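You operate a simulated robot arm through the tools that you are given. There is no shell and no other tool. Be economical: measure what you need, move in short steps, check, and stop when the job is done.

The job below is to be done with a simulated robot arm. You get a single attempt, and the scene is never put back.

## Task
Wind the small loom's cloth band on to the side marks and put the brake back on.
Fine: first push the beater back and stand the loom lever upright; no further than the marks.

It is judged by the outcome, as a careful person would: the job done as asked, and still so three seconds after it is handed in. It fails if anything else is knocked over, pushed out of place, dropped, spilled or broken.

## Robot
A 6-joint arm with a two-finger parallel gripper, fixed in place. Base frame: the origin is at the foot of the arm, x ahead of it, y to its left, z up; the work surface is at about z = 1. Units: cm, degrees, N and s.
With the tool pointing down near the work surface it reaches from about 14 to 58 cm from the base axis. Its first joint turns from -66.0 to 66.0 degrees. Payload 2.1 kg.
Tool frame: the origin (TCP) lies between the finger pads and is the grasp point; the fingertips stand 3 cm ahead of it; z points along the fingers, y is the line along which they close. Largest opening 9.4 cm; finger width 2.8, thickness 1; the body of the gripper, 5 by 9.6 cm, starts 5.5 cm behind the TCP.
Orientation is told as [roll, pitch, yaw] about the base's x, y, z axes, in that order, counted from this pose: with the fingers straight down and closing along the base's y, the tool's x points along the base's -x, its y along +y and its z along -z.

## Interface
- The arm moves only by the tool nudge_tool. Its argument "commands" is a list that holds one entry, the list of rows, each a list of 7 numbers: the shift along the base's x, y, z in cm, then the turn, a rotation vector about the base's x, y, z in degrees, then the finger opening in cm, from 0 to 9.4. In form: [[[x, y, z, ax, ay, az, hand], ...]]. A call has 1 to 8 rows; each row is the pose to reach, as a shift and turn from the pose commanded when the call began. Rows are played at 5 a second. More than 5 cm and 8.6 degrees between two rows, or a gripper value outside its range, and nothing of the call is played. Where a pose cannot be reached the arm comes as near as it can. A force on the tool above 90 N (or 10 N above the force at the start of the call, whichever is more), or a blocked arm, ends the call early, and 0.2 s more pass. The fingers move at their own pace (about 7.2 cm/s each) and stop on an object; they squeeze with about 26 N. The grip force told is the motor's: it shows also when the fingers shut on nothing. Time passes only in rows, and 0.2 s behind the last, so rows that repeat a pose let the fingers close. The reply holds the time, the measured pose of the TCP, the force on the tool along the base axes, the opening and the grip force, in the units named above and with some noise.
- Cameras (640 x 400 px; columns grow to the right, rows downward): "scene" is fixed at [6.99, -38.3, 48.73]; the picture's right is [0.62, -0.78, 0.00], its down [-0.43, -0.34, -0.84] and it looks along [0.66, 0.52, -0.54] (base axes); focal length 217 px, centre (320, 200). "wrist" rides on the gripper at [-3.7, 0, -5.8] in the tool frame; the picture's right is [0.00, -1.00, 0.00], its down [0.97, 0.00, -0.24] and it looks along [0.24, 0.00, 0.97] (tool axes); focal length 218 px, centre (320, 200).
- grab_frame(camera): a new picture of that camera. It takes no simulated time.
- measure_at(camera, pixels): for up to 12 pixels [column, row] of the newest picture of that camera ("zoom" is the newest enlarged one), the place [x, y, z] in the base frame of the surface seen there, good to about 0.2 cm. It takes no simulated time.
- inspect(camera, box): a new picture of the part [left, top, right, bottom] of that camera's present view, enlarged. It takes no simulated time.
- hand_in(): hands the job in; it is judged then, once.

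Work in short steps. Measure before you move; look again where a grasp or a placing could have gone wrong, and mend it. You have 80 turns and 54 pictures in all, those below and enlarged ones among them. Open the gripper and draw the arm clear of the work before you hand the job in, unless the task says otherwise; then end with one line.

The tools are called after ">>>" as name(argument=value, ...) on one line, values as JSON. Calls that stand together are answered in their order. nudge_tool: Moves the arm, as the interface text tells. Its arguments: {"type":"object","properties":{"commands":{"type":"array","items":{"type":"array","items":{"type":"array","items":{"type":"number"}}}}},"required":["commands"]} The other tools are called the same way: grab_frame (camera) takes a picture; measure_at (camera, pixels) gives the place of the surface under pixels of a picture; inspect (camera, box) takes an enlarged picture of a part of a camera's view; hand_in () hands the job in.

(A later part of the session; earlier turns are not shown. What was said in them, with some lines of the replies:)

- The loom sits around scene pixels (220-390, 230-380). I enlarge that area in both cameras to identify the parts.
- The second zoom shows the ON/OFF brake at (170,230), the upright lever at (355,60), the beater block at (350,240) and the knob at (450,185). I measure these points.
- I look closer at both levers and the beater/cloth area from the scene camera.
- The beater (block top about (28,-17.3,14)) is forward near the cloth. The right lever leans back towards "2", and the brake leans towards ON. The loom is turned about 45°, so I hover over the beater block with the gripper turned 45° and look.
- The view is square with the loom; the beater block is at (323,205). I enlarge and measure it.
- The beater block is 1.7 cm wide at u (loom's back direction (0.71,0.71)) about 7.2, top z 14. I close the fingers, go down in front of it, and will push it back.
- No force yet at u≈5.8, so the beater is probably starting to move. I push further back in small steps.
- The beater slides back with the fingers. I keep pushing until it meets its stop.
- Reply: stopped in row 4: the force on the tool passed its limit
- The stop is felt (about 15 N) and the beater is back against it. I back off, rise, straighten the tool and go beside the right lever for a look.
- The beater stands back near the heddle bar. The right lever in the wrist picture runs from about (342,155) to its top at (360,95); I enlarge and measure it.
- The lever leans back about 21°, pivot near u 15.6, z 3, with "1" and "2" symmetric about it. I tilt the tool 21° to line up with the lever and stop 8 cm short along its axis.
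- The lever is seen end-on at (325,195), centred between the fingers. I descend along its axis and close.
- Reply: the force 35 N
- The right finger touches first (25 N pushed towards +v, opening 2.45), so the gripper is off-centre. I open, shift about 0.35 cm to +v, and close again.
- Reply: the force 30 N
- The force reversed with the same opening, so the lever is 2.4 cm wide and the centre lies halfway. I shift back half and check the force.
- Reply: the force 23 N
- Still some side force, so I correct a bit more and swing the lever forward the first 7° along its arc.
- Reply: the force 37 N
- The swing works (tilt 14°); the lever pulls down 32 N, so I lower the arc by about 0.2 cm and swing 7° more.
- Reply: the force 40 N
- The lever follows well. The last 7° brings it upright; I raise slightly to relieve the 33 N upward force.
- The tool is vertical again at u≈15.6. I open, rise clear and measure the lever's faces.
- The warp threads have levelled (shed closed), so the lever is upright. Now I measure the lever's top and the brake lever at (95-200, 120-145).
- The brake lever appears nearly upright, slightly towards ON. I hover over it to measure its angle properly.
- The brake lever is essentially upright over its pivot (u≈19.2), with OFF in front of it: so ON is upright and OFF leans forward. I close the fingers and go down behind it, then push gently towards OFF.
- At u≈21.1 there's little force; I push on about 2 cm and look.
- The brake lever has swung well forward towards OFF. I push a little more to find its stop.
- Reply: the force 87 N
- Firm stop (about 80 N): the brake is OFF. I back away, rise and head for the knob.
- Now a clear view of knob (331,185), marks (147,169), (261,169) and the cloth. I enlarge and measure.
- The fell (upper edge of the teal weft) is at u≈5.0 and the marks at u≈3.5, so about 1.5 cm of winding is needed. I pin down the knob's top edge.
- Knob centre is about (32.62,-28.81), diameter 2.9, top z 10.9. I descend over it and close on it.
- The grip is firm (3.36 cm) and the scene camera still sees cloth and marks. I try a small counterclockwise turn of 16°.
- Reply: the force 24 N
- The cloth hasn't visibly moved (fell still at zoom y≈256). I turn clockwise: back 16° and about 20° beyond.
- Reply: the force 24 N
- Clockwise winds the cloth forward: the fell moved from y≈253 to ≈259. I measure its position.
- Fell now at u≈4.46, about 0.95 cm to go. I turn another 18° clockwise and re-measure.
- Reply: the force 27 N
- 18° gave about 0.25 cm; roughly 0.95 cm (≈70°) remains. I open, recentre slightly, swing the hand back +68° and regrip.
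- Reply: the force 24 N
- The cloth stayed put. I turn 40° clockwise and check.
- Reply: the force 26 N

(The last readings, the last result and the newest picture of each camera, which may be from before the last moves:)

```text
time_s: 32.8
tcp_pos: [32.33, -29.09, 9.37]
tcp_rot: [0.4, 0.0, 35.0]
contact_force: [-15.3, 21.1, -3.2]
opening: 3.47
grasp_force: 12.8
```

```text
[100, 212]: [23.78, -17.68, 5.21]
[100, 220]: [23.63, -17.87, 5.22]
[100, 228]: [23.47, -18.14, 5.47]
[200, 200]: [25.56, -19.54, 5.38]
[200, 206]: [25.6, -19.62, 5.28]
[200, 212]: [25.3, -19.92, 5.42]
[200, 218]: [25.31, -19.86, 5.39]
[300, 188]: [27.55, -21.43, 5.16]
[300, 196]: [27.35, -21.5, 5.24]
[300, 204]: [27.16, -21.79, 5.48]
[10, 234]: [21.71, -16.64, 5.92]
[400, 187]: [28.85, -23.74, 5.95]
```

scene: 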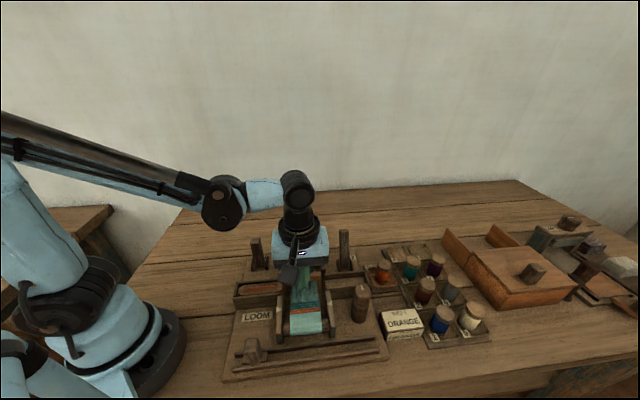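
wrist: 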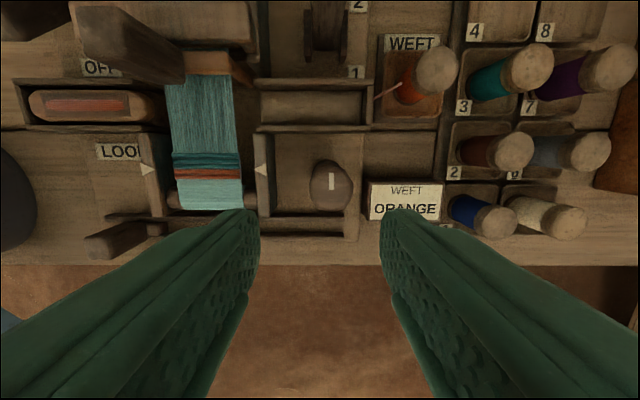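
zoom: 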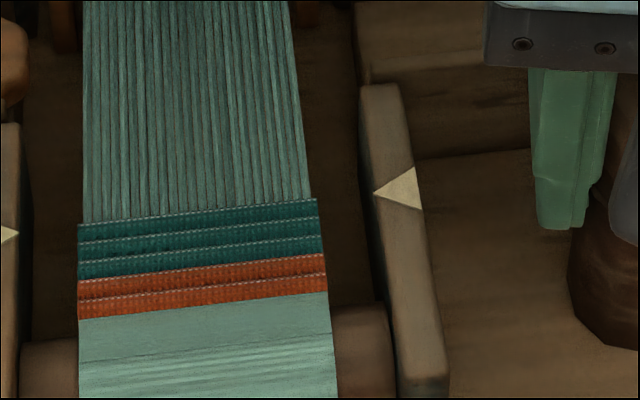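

Fell now at u≈3.92 (mid zoom (200,211)); about 0.4 cm remains. I turn 18° more, then measure closely.

>>> nudge_tool(commands=[[[-0.05, 0.05, 0, 0, 0, -4, 2], [-0.05, 0.05, 0, 0, 0, -9, 2], [-0.05, 0.05, 0, 0, 0, -13.5, 2], [-0.05, 0.05, 0, 0, 0, -18, 2], [-0.05, 0.05, 0, 0, 0, -18, 2]]])

>>> inspect(camera="scene", box=[285, 280, 355, 330])

>>> measure_at(camera="zoom", pixels=[[100, 224], [100, 230], [100, 236], [150, 224], [150, 230], [200, 214], [200, 220], [200, 226], [250, 212], [250, 218], [300, 204], [300, 210]])

```text
time_s: 34.0
tcp_pos: [32.4, -29.11, 9.25]
tcp_rot: [0.3, 0.0, 17.0]
contact_force: [-4.7, 25.3, 6.6]
opening: 3.48
grasp_force: 12.8
```

```text
8.00 times, centred on (320, 305) of scene
```

zoom: 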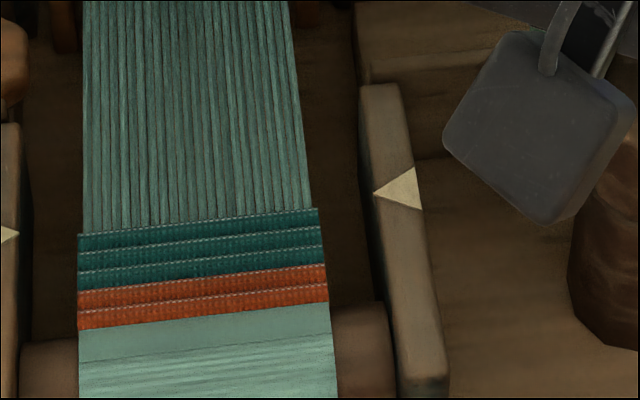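

```text
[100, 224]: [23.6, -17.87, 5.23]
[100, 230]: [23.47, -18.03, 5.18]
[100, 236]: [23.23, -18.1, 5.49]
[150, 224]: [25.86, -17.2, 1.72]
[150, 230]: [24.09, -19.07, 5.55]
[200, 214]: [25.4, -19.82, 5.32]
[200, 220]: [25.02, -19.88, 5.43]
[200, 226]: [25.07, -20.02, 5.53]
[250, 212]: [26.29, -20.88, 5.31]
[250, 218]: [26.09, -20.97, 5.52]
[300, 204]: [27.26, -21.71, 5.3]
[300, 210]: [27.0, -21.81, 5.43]
```

Fell is at u≈3.66, about 0.15 cm short. I turn 6° more, then release and rise to check from above.

>>> nudge_tool(commands=[[[0, 0, 0, 0, 0, -3, 2], [0, 0, 0, 0, 0, -6, 2], [0, 0, 0, 0, 0, -6, 2], [0, 0, 0, 0, 0, -6, 5.2], [0, 0, 0, 0, 0, -6, 5.2], [0, 0, 3, 0, 0, -6, 5.2], [0, 0, 6, 0, 0, -6, 5.2], [0, 0, 10, 0, 0, -6, 5.2]]])

>>> nudge_tool(commands=[[[-1, 2, 0, 0, 0, 8, 5.2], [-3, 4, 0, 0, 0, 16, 5.2], [-5, 5, 0, 0, 0, 24, 5.2], [-7.5, 5.5, 0, 0, 0, 32, 5.2], [-8, 6, 0, 0, 0, 34, 9]]])

>>> grab_frame(camera="wrist")

```text
time_s: 35.8
tcp_pos: [32.24, -29.07, 19.6]
tcp_rot: [0.0, 0.1, 11.1]
contact_force: [0.6, 0.4, 0.0]
opening: 5.21
grasp_force: 0.2
```

```text
time_s: 37.0
tcp_pos: [24.18, -23.1, 19.3]
tcp_rot: [-0.1, 0.0, 45.2]
contact_force: [0.0, 0.4, -0.6]
opening: 8.98
grasp_force: 0.0
```

```text
15 pictures are left
```

wrist: 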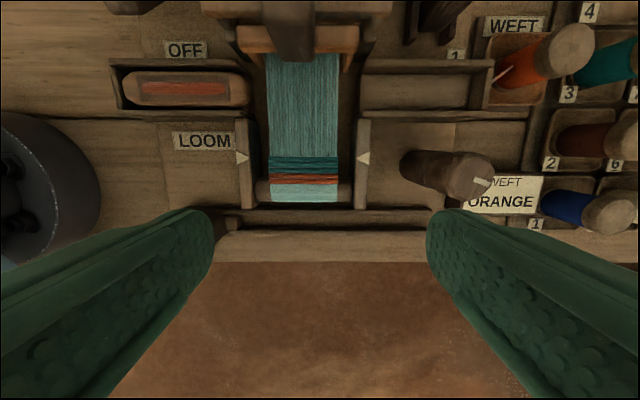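

This overhead view is nearly parallax-free. I enlarge the marks and the fell.

>>> inspect(camera="wrist", box=[230, 120, 380, 210])

>>> measure_at(camera="zoom", pixels=[[47, 166], [562, 166], [200, 150], [200, 156], [200, 162], [300, 150], [300, 156], [300, 162], [420, 150], [420, 156], [420, 162]])

```text
4.27 times, centred on (305, 165) of wrist
```

zoom: 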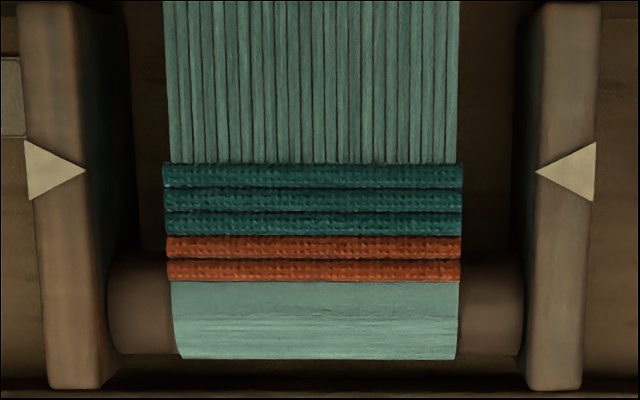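

```text
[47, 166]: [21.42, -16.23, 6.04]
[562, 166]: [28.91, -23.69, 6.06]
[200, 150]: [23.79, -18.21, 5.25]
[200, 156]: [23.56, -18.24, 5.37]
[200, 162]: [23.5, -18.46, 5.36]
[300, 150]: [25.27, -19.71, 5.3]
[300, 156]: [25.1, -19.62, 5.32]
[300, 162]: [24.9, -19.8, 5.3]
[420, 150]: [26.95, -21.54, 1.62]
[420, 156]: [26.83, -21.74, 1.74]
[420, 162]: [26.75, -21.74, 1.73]
```

The fell (y≈163) is about 0.14 cm short of the mark tips (y≈171, ~169.5 corrected for height). I regrip the knob for a final ~9° turn.

>>> nudge_tool(commands=[[[3, -2, 0, 0, 0, 0, 7], [6, -4, 0, 0, 0, 0, 5.2], [8.2, -6, 0, 0, 0, 0, 5.2], [8.2, -6, -4, 0, 0, 0, 5.2], [8.2, -6, -7.5, 0, 0, 0, 5.2], [8.2, -6, -9.9, 0, 0, 0, 5.2]]])

>>> nudge_tool(commands=[[[0, 0, 0, 0, 0, 0, 3.5], [0, 0, 0, 0, 0, 0, 2], [0, 0, 0, 0, 0, 0, 2], [0, 0, 0, 0, 0, -4.5, 2], [0, 0, 0, 0, 0, -9, 2], [0, 0, 0, 0, 0, -9, 2]]])

>>> inspect(camera="scene", box=[285, 280, 355, 330])

```text
time_s: 38.4
tcp_pos: [32.57, -29.23, 9.31]
tcp_rot: [0.0, 0.0, 45.0]
contact_force: [-0.5, -0.3, -0.6]
opening: 5.21
grasp_force: 0.1
```

```text
time_s: 39.8
tcp_pos: [32.6, -29.2, 9.3]
tcp_rot: [0.3, 0.0, 36.0]
contact_force: [-13.5, 22.8, -6.8]
opening: 3.5
grasp_force: 13.0
```

```text
8.00 times, centred on (320, 305) of scene
```

zoom: 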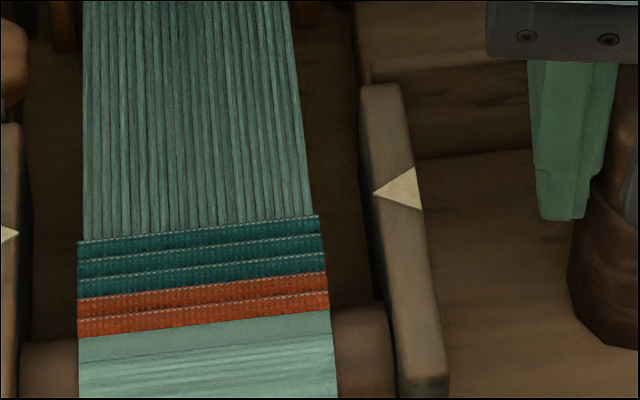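

The fell moved on a few pixels (left edge now y≈240). I release, rise and check overhead again.

>>> nudge_tool(commands=[[[0, 0, 0, 0, 0, 0, 5.2], [0, 0, 0, 0, 0, 0, 5.2], [0, 0, 3.5, 0, 0, 0, 5.2], [0, 0, 7, 0, 0, 0, 5.2], [0, 0, 10, 0, 0, 0, 5.2], [-3, 2, 10, 0, 0, 4, 5.2], [-6, 4, 10, 0, 0, 9, 7], [-8.4, 6, 10, 0, 0, 9, 9]]])

>>> inspect(camera="wrist", box=[230, 120, 380, 210])

```text
time_s: 41.6
tcp_pos: [24.17, -23.3, 19.26]
tcp_rot: [0.0, 0.0, 45.1]
contact_force: [-0.8, 0.3, 0.5]
opening: 9.01
grasp_force: 0.0
```

```text
4.27 times, centred on (305, 165) of wrist
```

zoom: 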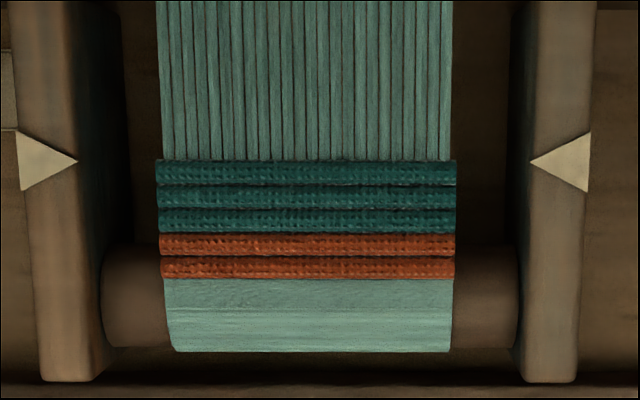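

The fell now lies exactly level with the mark tips (y≈160). Next is the brake: I rise and move over it to measure.

>>> nudge_tool(commands=[[[0, 0, 3, 0, 0, 0, 5], [0, 4.5, 4, 0, 0, 0, 5], [0, 9, 4, 0, 0, 0, 5], [0.5, 13.5, 4, 0, 0, 0, 5], [1, 18, 4, 0, 0, 0, 5], [1, 19, 3, 0, 0, 0, 5]]])

>>> grab_frame(camera="wrist")

```text
time_s: 43.0
tcp_pos: [25.0, -4.26, 22.56]
tcp_rot: [0.1, -0.1, 45.0]
contact_force: [0.7, -0.7, 1.3]
opening: 5.02
grasp_force: 0.1
```

```text
11 pictures are left
```

wrist: 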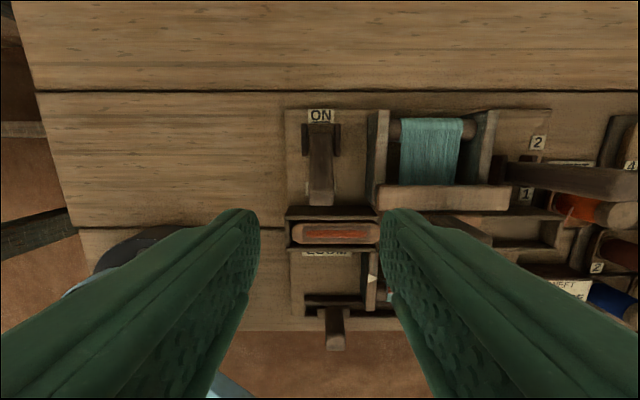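

>>> inspect(camera="wrist", box=[275, 95, 365, 220])

>>> measure_at(camera="wrist", pixels=[[321, 130], [321, 145], [321, 160], [321, 175], [321, 188], [321, 196], [321, 201], [310, 196], [331, 196], [321, 204], [321, 116]])

```text
3.20 times, centred on (320, 158) of wrist
```

zoom: 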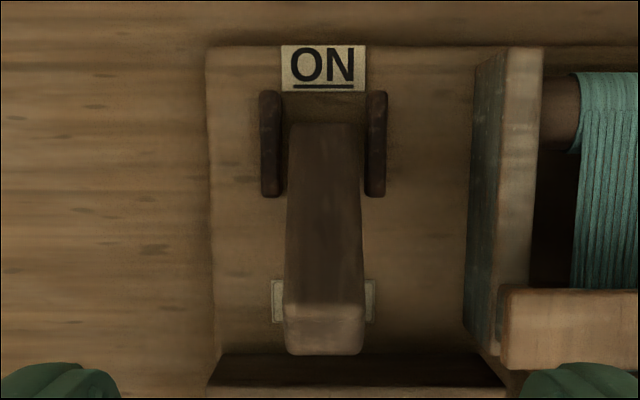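

```text
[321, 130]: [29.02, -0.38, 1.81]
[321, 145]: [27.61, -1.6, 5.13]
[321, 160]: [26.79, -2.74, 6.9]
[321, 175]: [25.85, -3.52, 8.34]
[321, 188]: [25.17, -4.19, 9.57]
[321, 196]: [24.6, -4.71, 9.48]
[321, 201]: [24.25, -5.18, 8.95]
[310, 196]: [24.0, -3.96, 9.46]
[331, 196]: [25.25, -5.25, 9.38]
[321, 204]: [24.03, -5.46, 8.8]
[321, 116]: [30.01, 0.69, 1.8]
```

The brake lever leans 39° forward, its top front edge at u≈13.1, z 8.8. I close the fingers, go down in front of it at u≈10.8 (tips z≈7.2, above the shuttle box) and begin pushing back.

>>> nudge_tool(commands=[[[-1.5, -1.5, 0, 0, 0, 0, 2], [-2.75, -2.75, -2, 0, 0, 0, 0], [-2.75, -2.75, -6, 0, 0, 0, 0], [-2.75, -2.75, -10, 0, 0, 0, 0], [-2.75, -2.75, -12.2, 0, 0, 0, 0], [-2.2, -2.2, -12.2, 0, 0, 0, 0], [-1.6, -1.6, -12.2, 0, 0, 0, 0], [-1.0, -1.0, -12.2, 0, 0, 0, 0]]])

>>> inspect(camera="scene", box=[210, 190, 350, 310])

```text
time_s: 44.8
tcp_pos: [24.17, -5.07, 10.31]
tcp_rot: [-0.1, -0.1, 45.2]
contact_force: [0.2, 0.3, 0.7]
opening: 0.0
grasp_force: 25.9
```

```text
3.33 times, centred on (280, 250) of scene
```

zoom: 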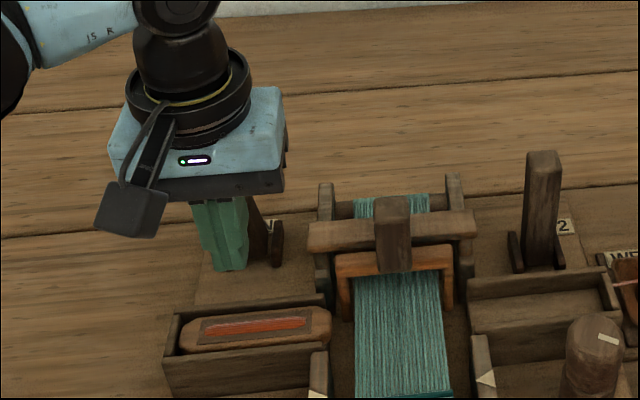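

The lever is following. I keep pushing towards ON until the stop.

>>> nudge_tool(commands=[[[0.5, 0.5, 0, 0, 0, 0, 0], [1.0, 1.0, 0, 0, 0, 0, 0], [1.5, 1.5, 0, 0, 0, 0, 0], [1.9, 1.9, 0, 0, 0, 0, 0], [2.3, 2.3, 0, 0, 0, 0, 0]]])

```text
time_s: 45.4
tcp_pos: [24.64, -4.71, 10.5]
tcp_rot: [0.4, 0.9, 44.9]
contact_force: [-9.5, -4.6, 23.0]
opening: 0.01
grasp_force: 26.0
stopped in row 2: the force on the tool passed its limit (the readings are from after the stop); the commanded pose is now the measured one
```

It stopped early at u≈14.1 with an upward force; I look at what is touching.

>>> inspect(camera="scene", box=[225, 200, 315, 280])

>>> grab_frame(camera="wrist")

```text
5.00 times, centred on (270, 240) of scene
```

zoom: 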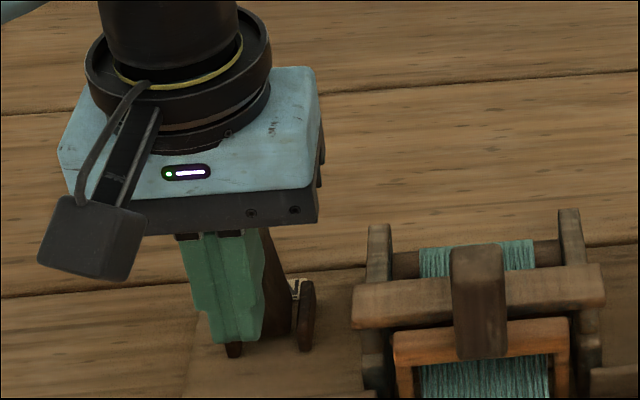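

```text
7 pictures are left
```

wrist: 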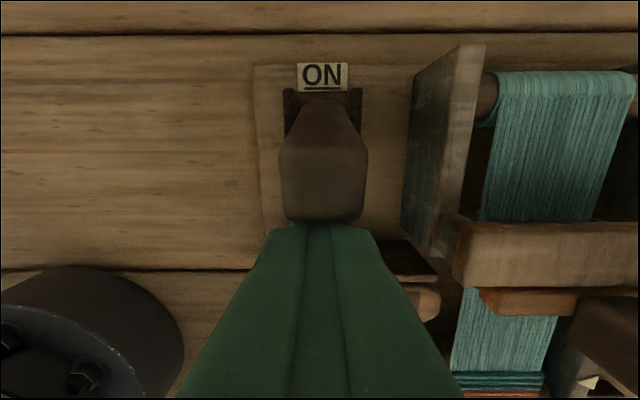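

>>> measure_at(camera="wrist", pixels=[[322, 110], [322, 120], [322, 130], [322, 140], [322, 150], [322, 175], [322, 200], [322, 215], [322, 222], [292, 175], [362, 175]])

```text
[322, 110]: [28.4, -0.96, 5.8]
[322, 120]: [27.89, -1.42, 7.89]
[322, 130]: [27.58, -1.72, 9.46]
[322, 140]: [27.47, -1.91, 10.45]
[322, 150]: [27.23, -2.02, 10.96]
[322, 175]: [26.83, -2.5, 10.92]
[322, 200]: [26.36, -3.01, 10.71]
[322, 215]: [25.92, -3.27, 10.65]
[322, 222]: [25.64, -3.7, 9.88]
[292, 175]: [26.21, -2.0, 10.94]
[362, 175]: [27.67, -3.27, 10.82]
```

The lever is now 17° from upright, touching at its top edge. I back off slightly and push again more slowly, rising a little with the edge.

>>> nudge_tool(commands=[[[-0.15, -0.15, -0.1, -0.6, -0.6, 0, 0], [0.0, 0.0, 0, -0.6, -0.6, 0, 0], [0.15, 0.15, 0, -0.6, -0.6, 0, 0], [0.3, 0.3, 0, -0.6, -0.6, 0, 0], [0.45, 0.45, 0, -0.6, -0.6, 0, 0], [0.6, 0.6, 0, -0.6, -0.6, 0, 0], [0.75, 0.75, 0, -0.6, -0.6, 0, 0]]])

```text
time_s: 46.3
tcp_pos: [24.71, -4.46, 10.52]
tcp_rot: [-0.2, 1.3, 44.7]
contact_force: [-7.2, -4.1, 20.7]
opening: 0.0
grasp_force: 26.0
stopped in row 4: the force on the tool passed its limit (the readings are from after the stop); the commanded pose is now the measured one
```

The finger has a step near TCP height, and the lever's rising top edge probably catches under it (upward force 20 N). I back off, raise the tool so the tip zone touches, and push again.

>>> nudge_tool(commands=[[[-0.6, -0.6, 0, 0.9, -0.9, 0, 0], [-0.6, -0.6, 1.7, 0.9, -0.9, 0, 0], [-0.2, -0.2, 1.7, 0.9, -0.9, 0, 0], [0.1, 0.1, 1.7, 0.9, -0.9, 0, 0], [0.4, 0.4, 1.7, 0.9, -0.9, 0, 0], [0.7, 0.7, 1.7, 0.9, -0.9, 0, 0], [1.0, 1.0, 1.7, 0.9, -0.9, 0, 0]]])

```text
time_s: 47.9
tcp_pos: [25.87, -3.4, 12.26]
tcp_rot: [-0.3, -0.1, 44.8]
contact_force: [0.7, 0.4, -0.2]
opening: 0.0
grasp_force: 26.1
```

That worked: u≈15.9 with no jam. I continue to the stop.

>>> nudge_tool(commands=[[[0.2, 0.2, 0, 0, 0, 0, 0], [0.4, 0.4, 0, 0, 0, 0, 0], [0.6, 0.6, 0, 0, 0, 0, 0], [0.8, 0.8, 0, 0, 0, 0, 0]]])

>>> grab_frame(camera="wrist")

>>> measure_at(camera="wrist", pixels=[[322, 100], [322, 110], [322, 120], [322, 130], [322, 140], [322, 150], [322, 175], [322, 200], [322, 215], [322, 225]])

```text
time_s: 48.9
tcp_pos: [26.31, -2.97, 12.2]
tcp_rot: [-0.2, 0.5, 44.7]
contact_force: [-31.1, -25.7, 16.5]
opening: 0.0
grasp_force: 26.3
```

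```text
6 pictures are left
```

wrist: 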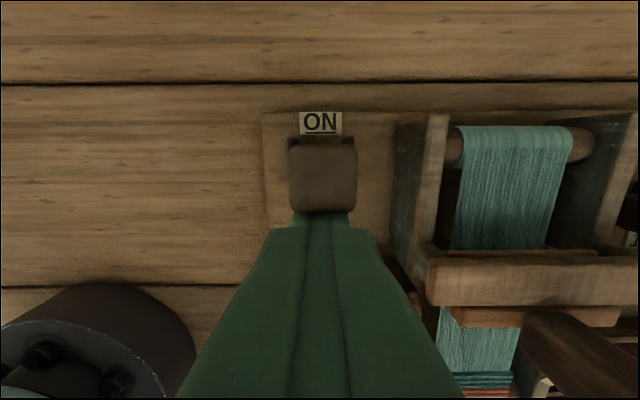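

```text
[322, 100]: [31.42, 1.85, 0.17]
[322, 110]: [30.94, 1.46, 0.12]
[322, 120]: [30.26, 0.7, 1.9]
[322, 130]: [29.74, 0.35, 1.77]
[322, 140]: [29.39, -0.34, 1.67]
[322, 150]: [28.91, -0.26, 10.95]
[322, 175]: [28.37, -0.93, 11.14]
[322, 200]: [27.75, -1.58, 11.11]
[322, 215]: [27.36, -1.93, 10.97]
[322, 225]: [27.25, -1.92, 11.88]
```

The stop is felt (about 40 N) and the lever's top is at u≈19.2, upright as at the start: brake ON. I back off and rise clear.

>>> nudge_tool(commands=[[[-0.8, -0.8, 0, 0, 0, 0, 0], [-1.0, -1.0, 4, 0, 0, 0, 0], [-1.0, -1.0, 9, 0, 0, 0, 2], [-1, -0.5, 13.5, 0, 0, 0, 4], [-1, 1, 17, 0, 0, 0, 6], [-1, 3, 20, 0, 0, 0, 8], [-1, 3, 22, 0, 0, 0, 9]]])

>>> inspect(camera="scene", box=[210, 220, 400, 390])

>>> inspect(camera="scene", box=[285, 280, 355, 330])

```text
time_s: 50.5
tcp_pos: [25.73, 0.47, 34.29]
tcp_rot: [-0.2, -0.1, 44.8]
contact_force: [-0.1, 0.2, 1.2]
opening: 8.99
grasp_force: 0.1
```

```text
2.35 times, centred on (305, 305) of scene
```

zoom: 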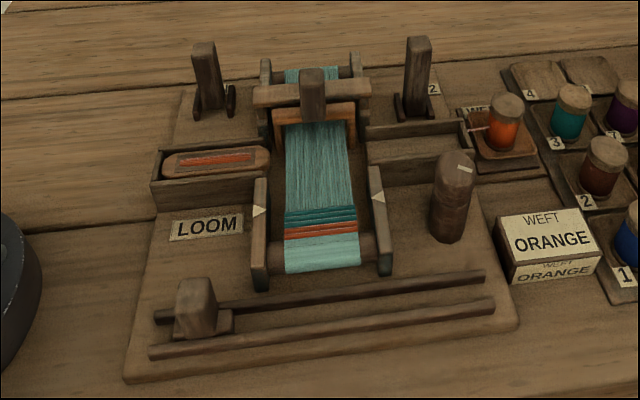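

```text
8.00 times, centred on (320, 305) of scene
```

zoom: 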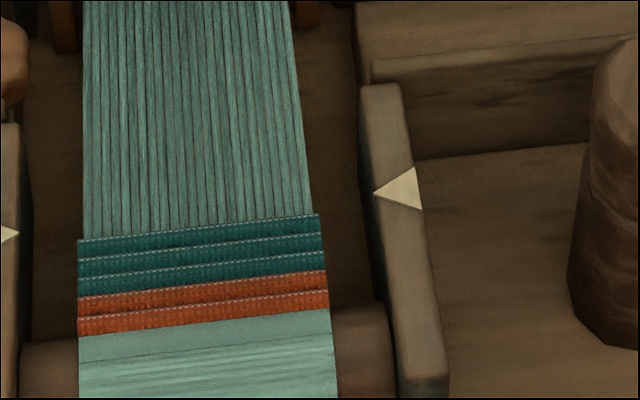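

Everything checks out: the beater is back, the lever is upright, the fell is level with the marks (left edge y≈240, unchanged), and the brake is in its original ON pose. The arm is clear and open, so I hand in.

>>> hand_in()

```text
The job is handed in.
```

The job is done and handed in: the beater is back, the loom lever is upright, the cloth is wound until the edge of its last woven row lines up with the side marks, and the brake is on again.
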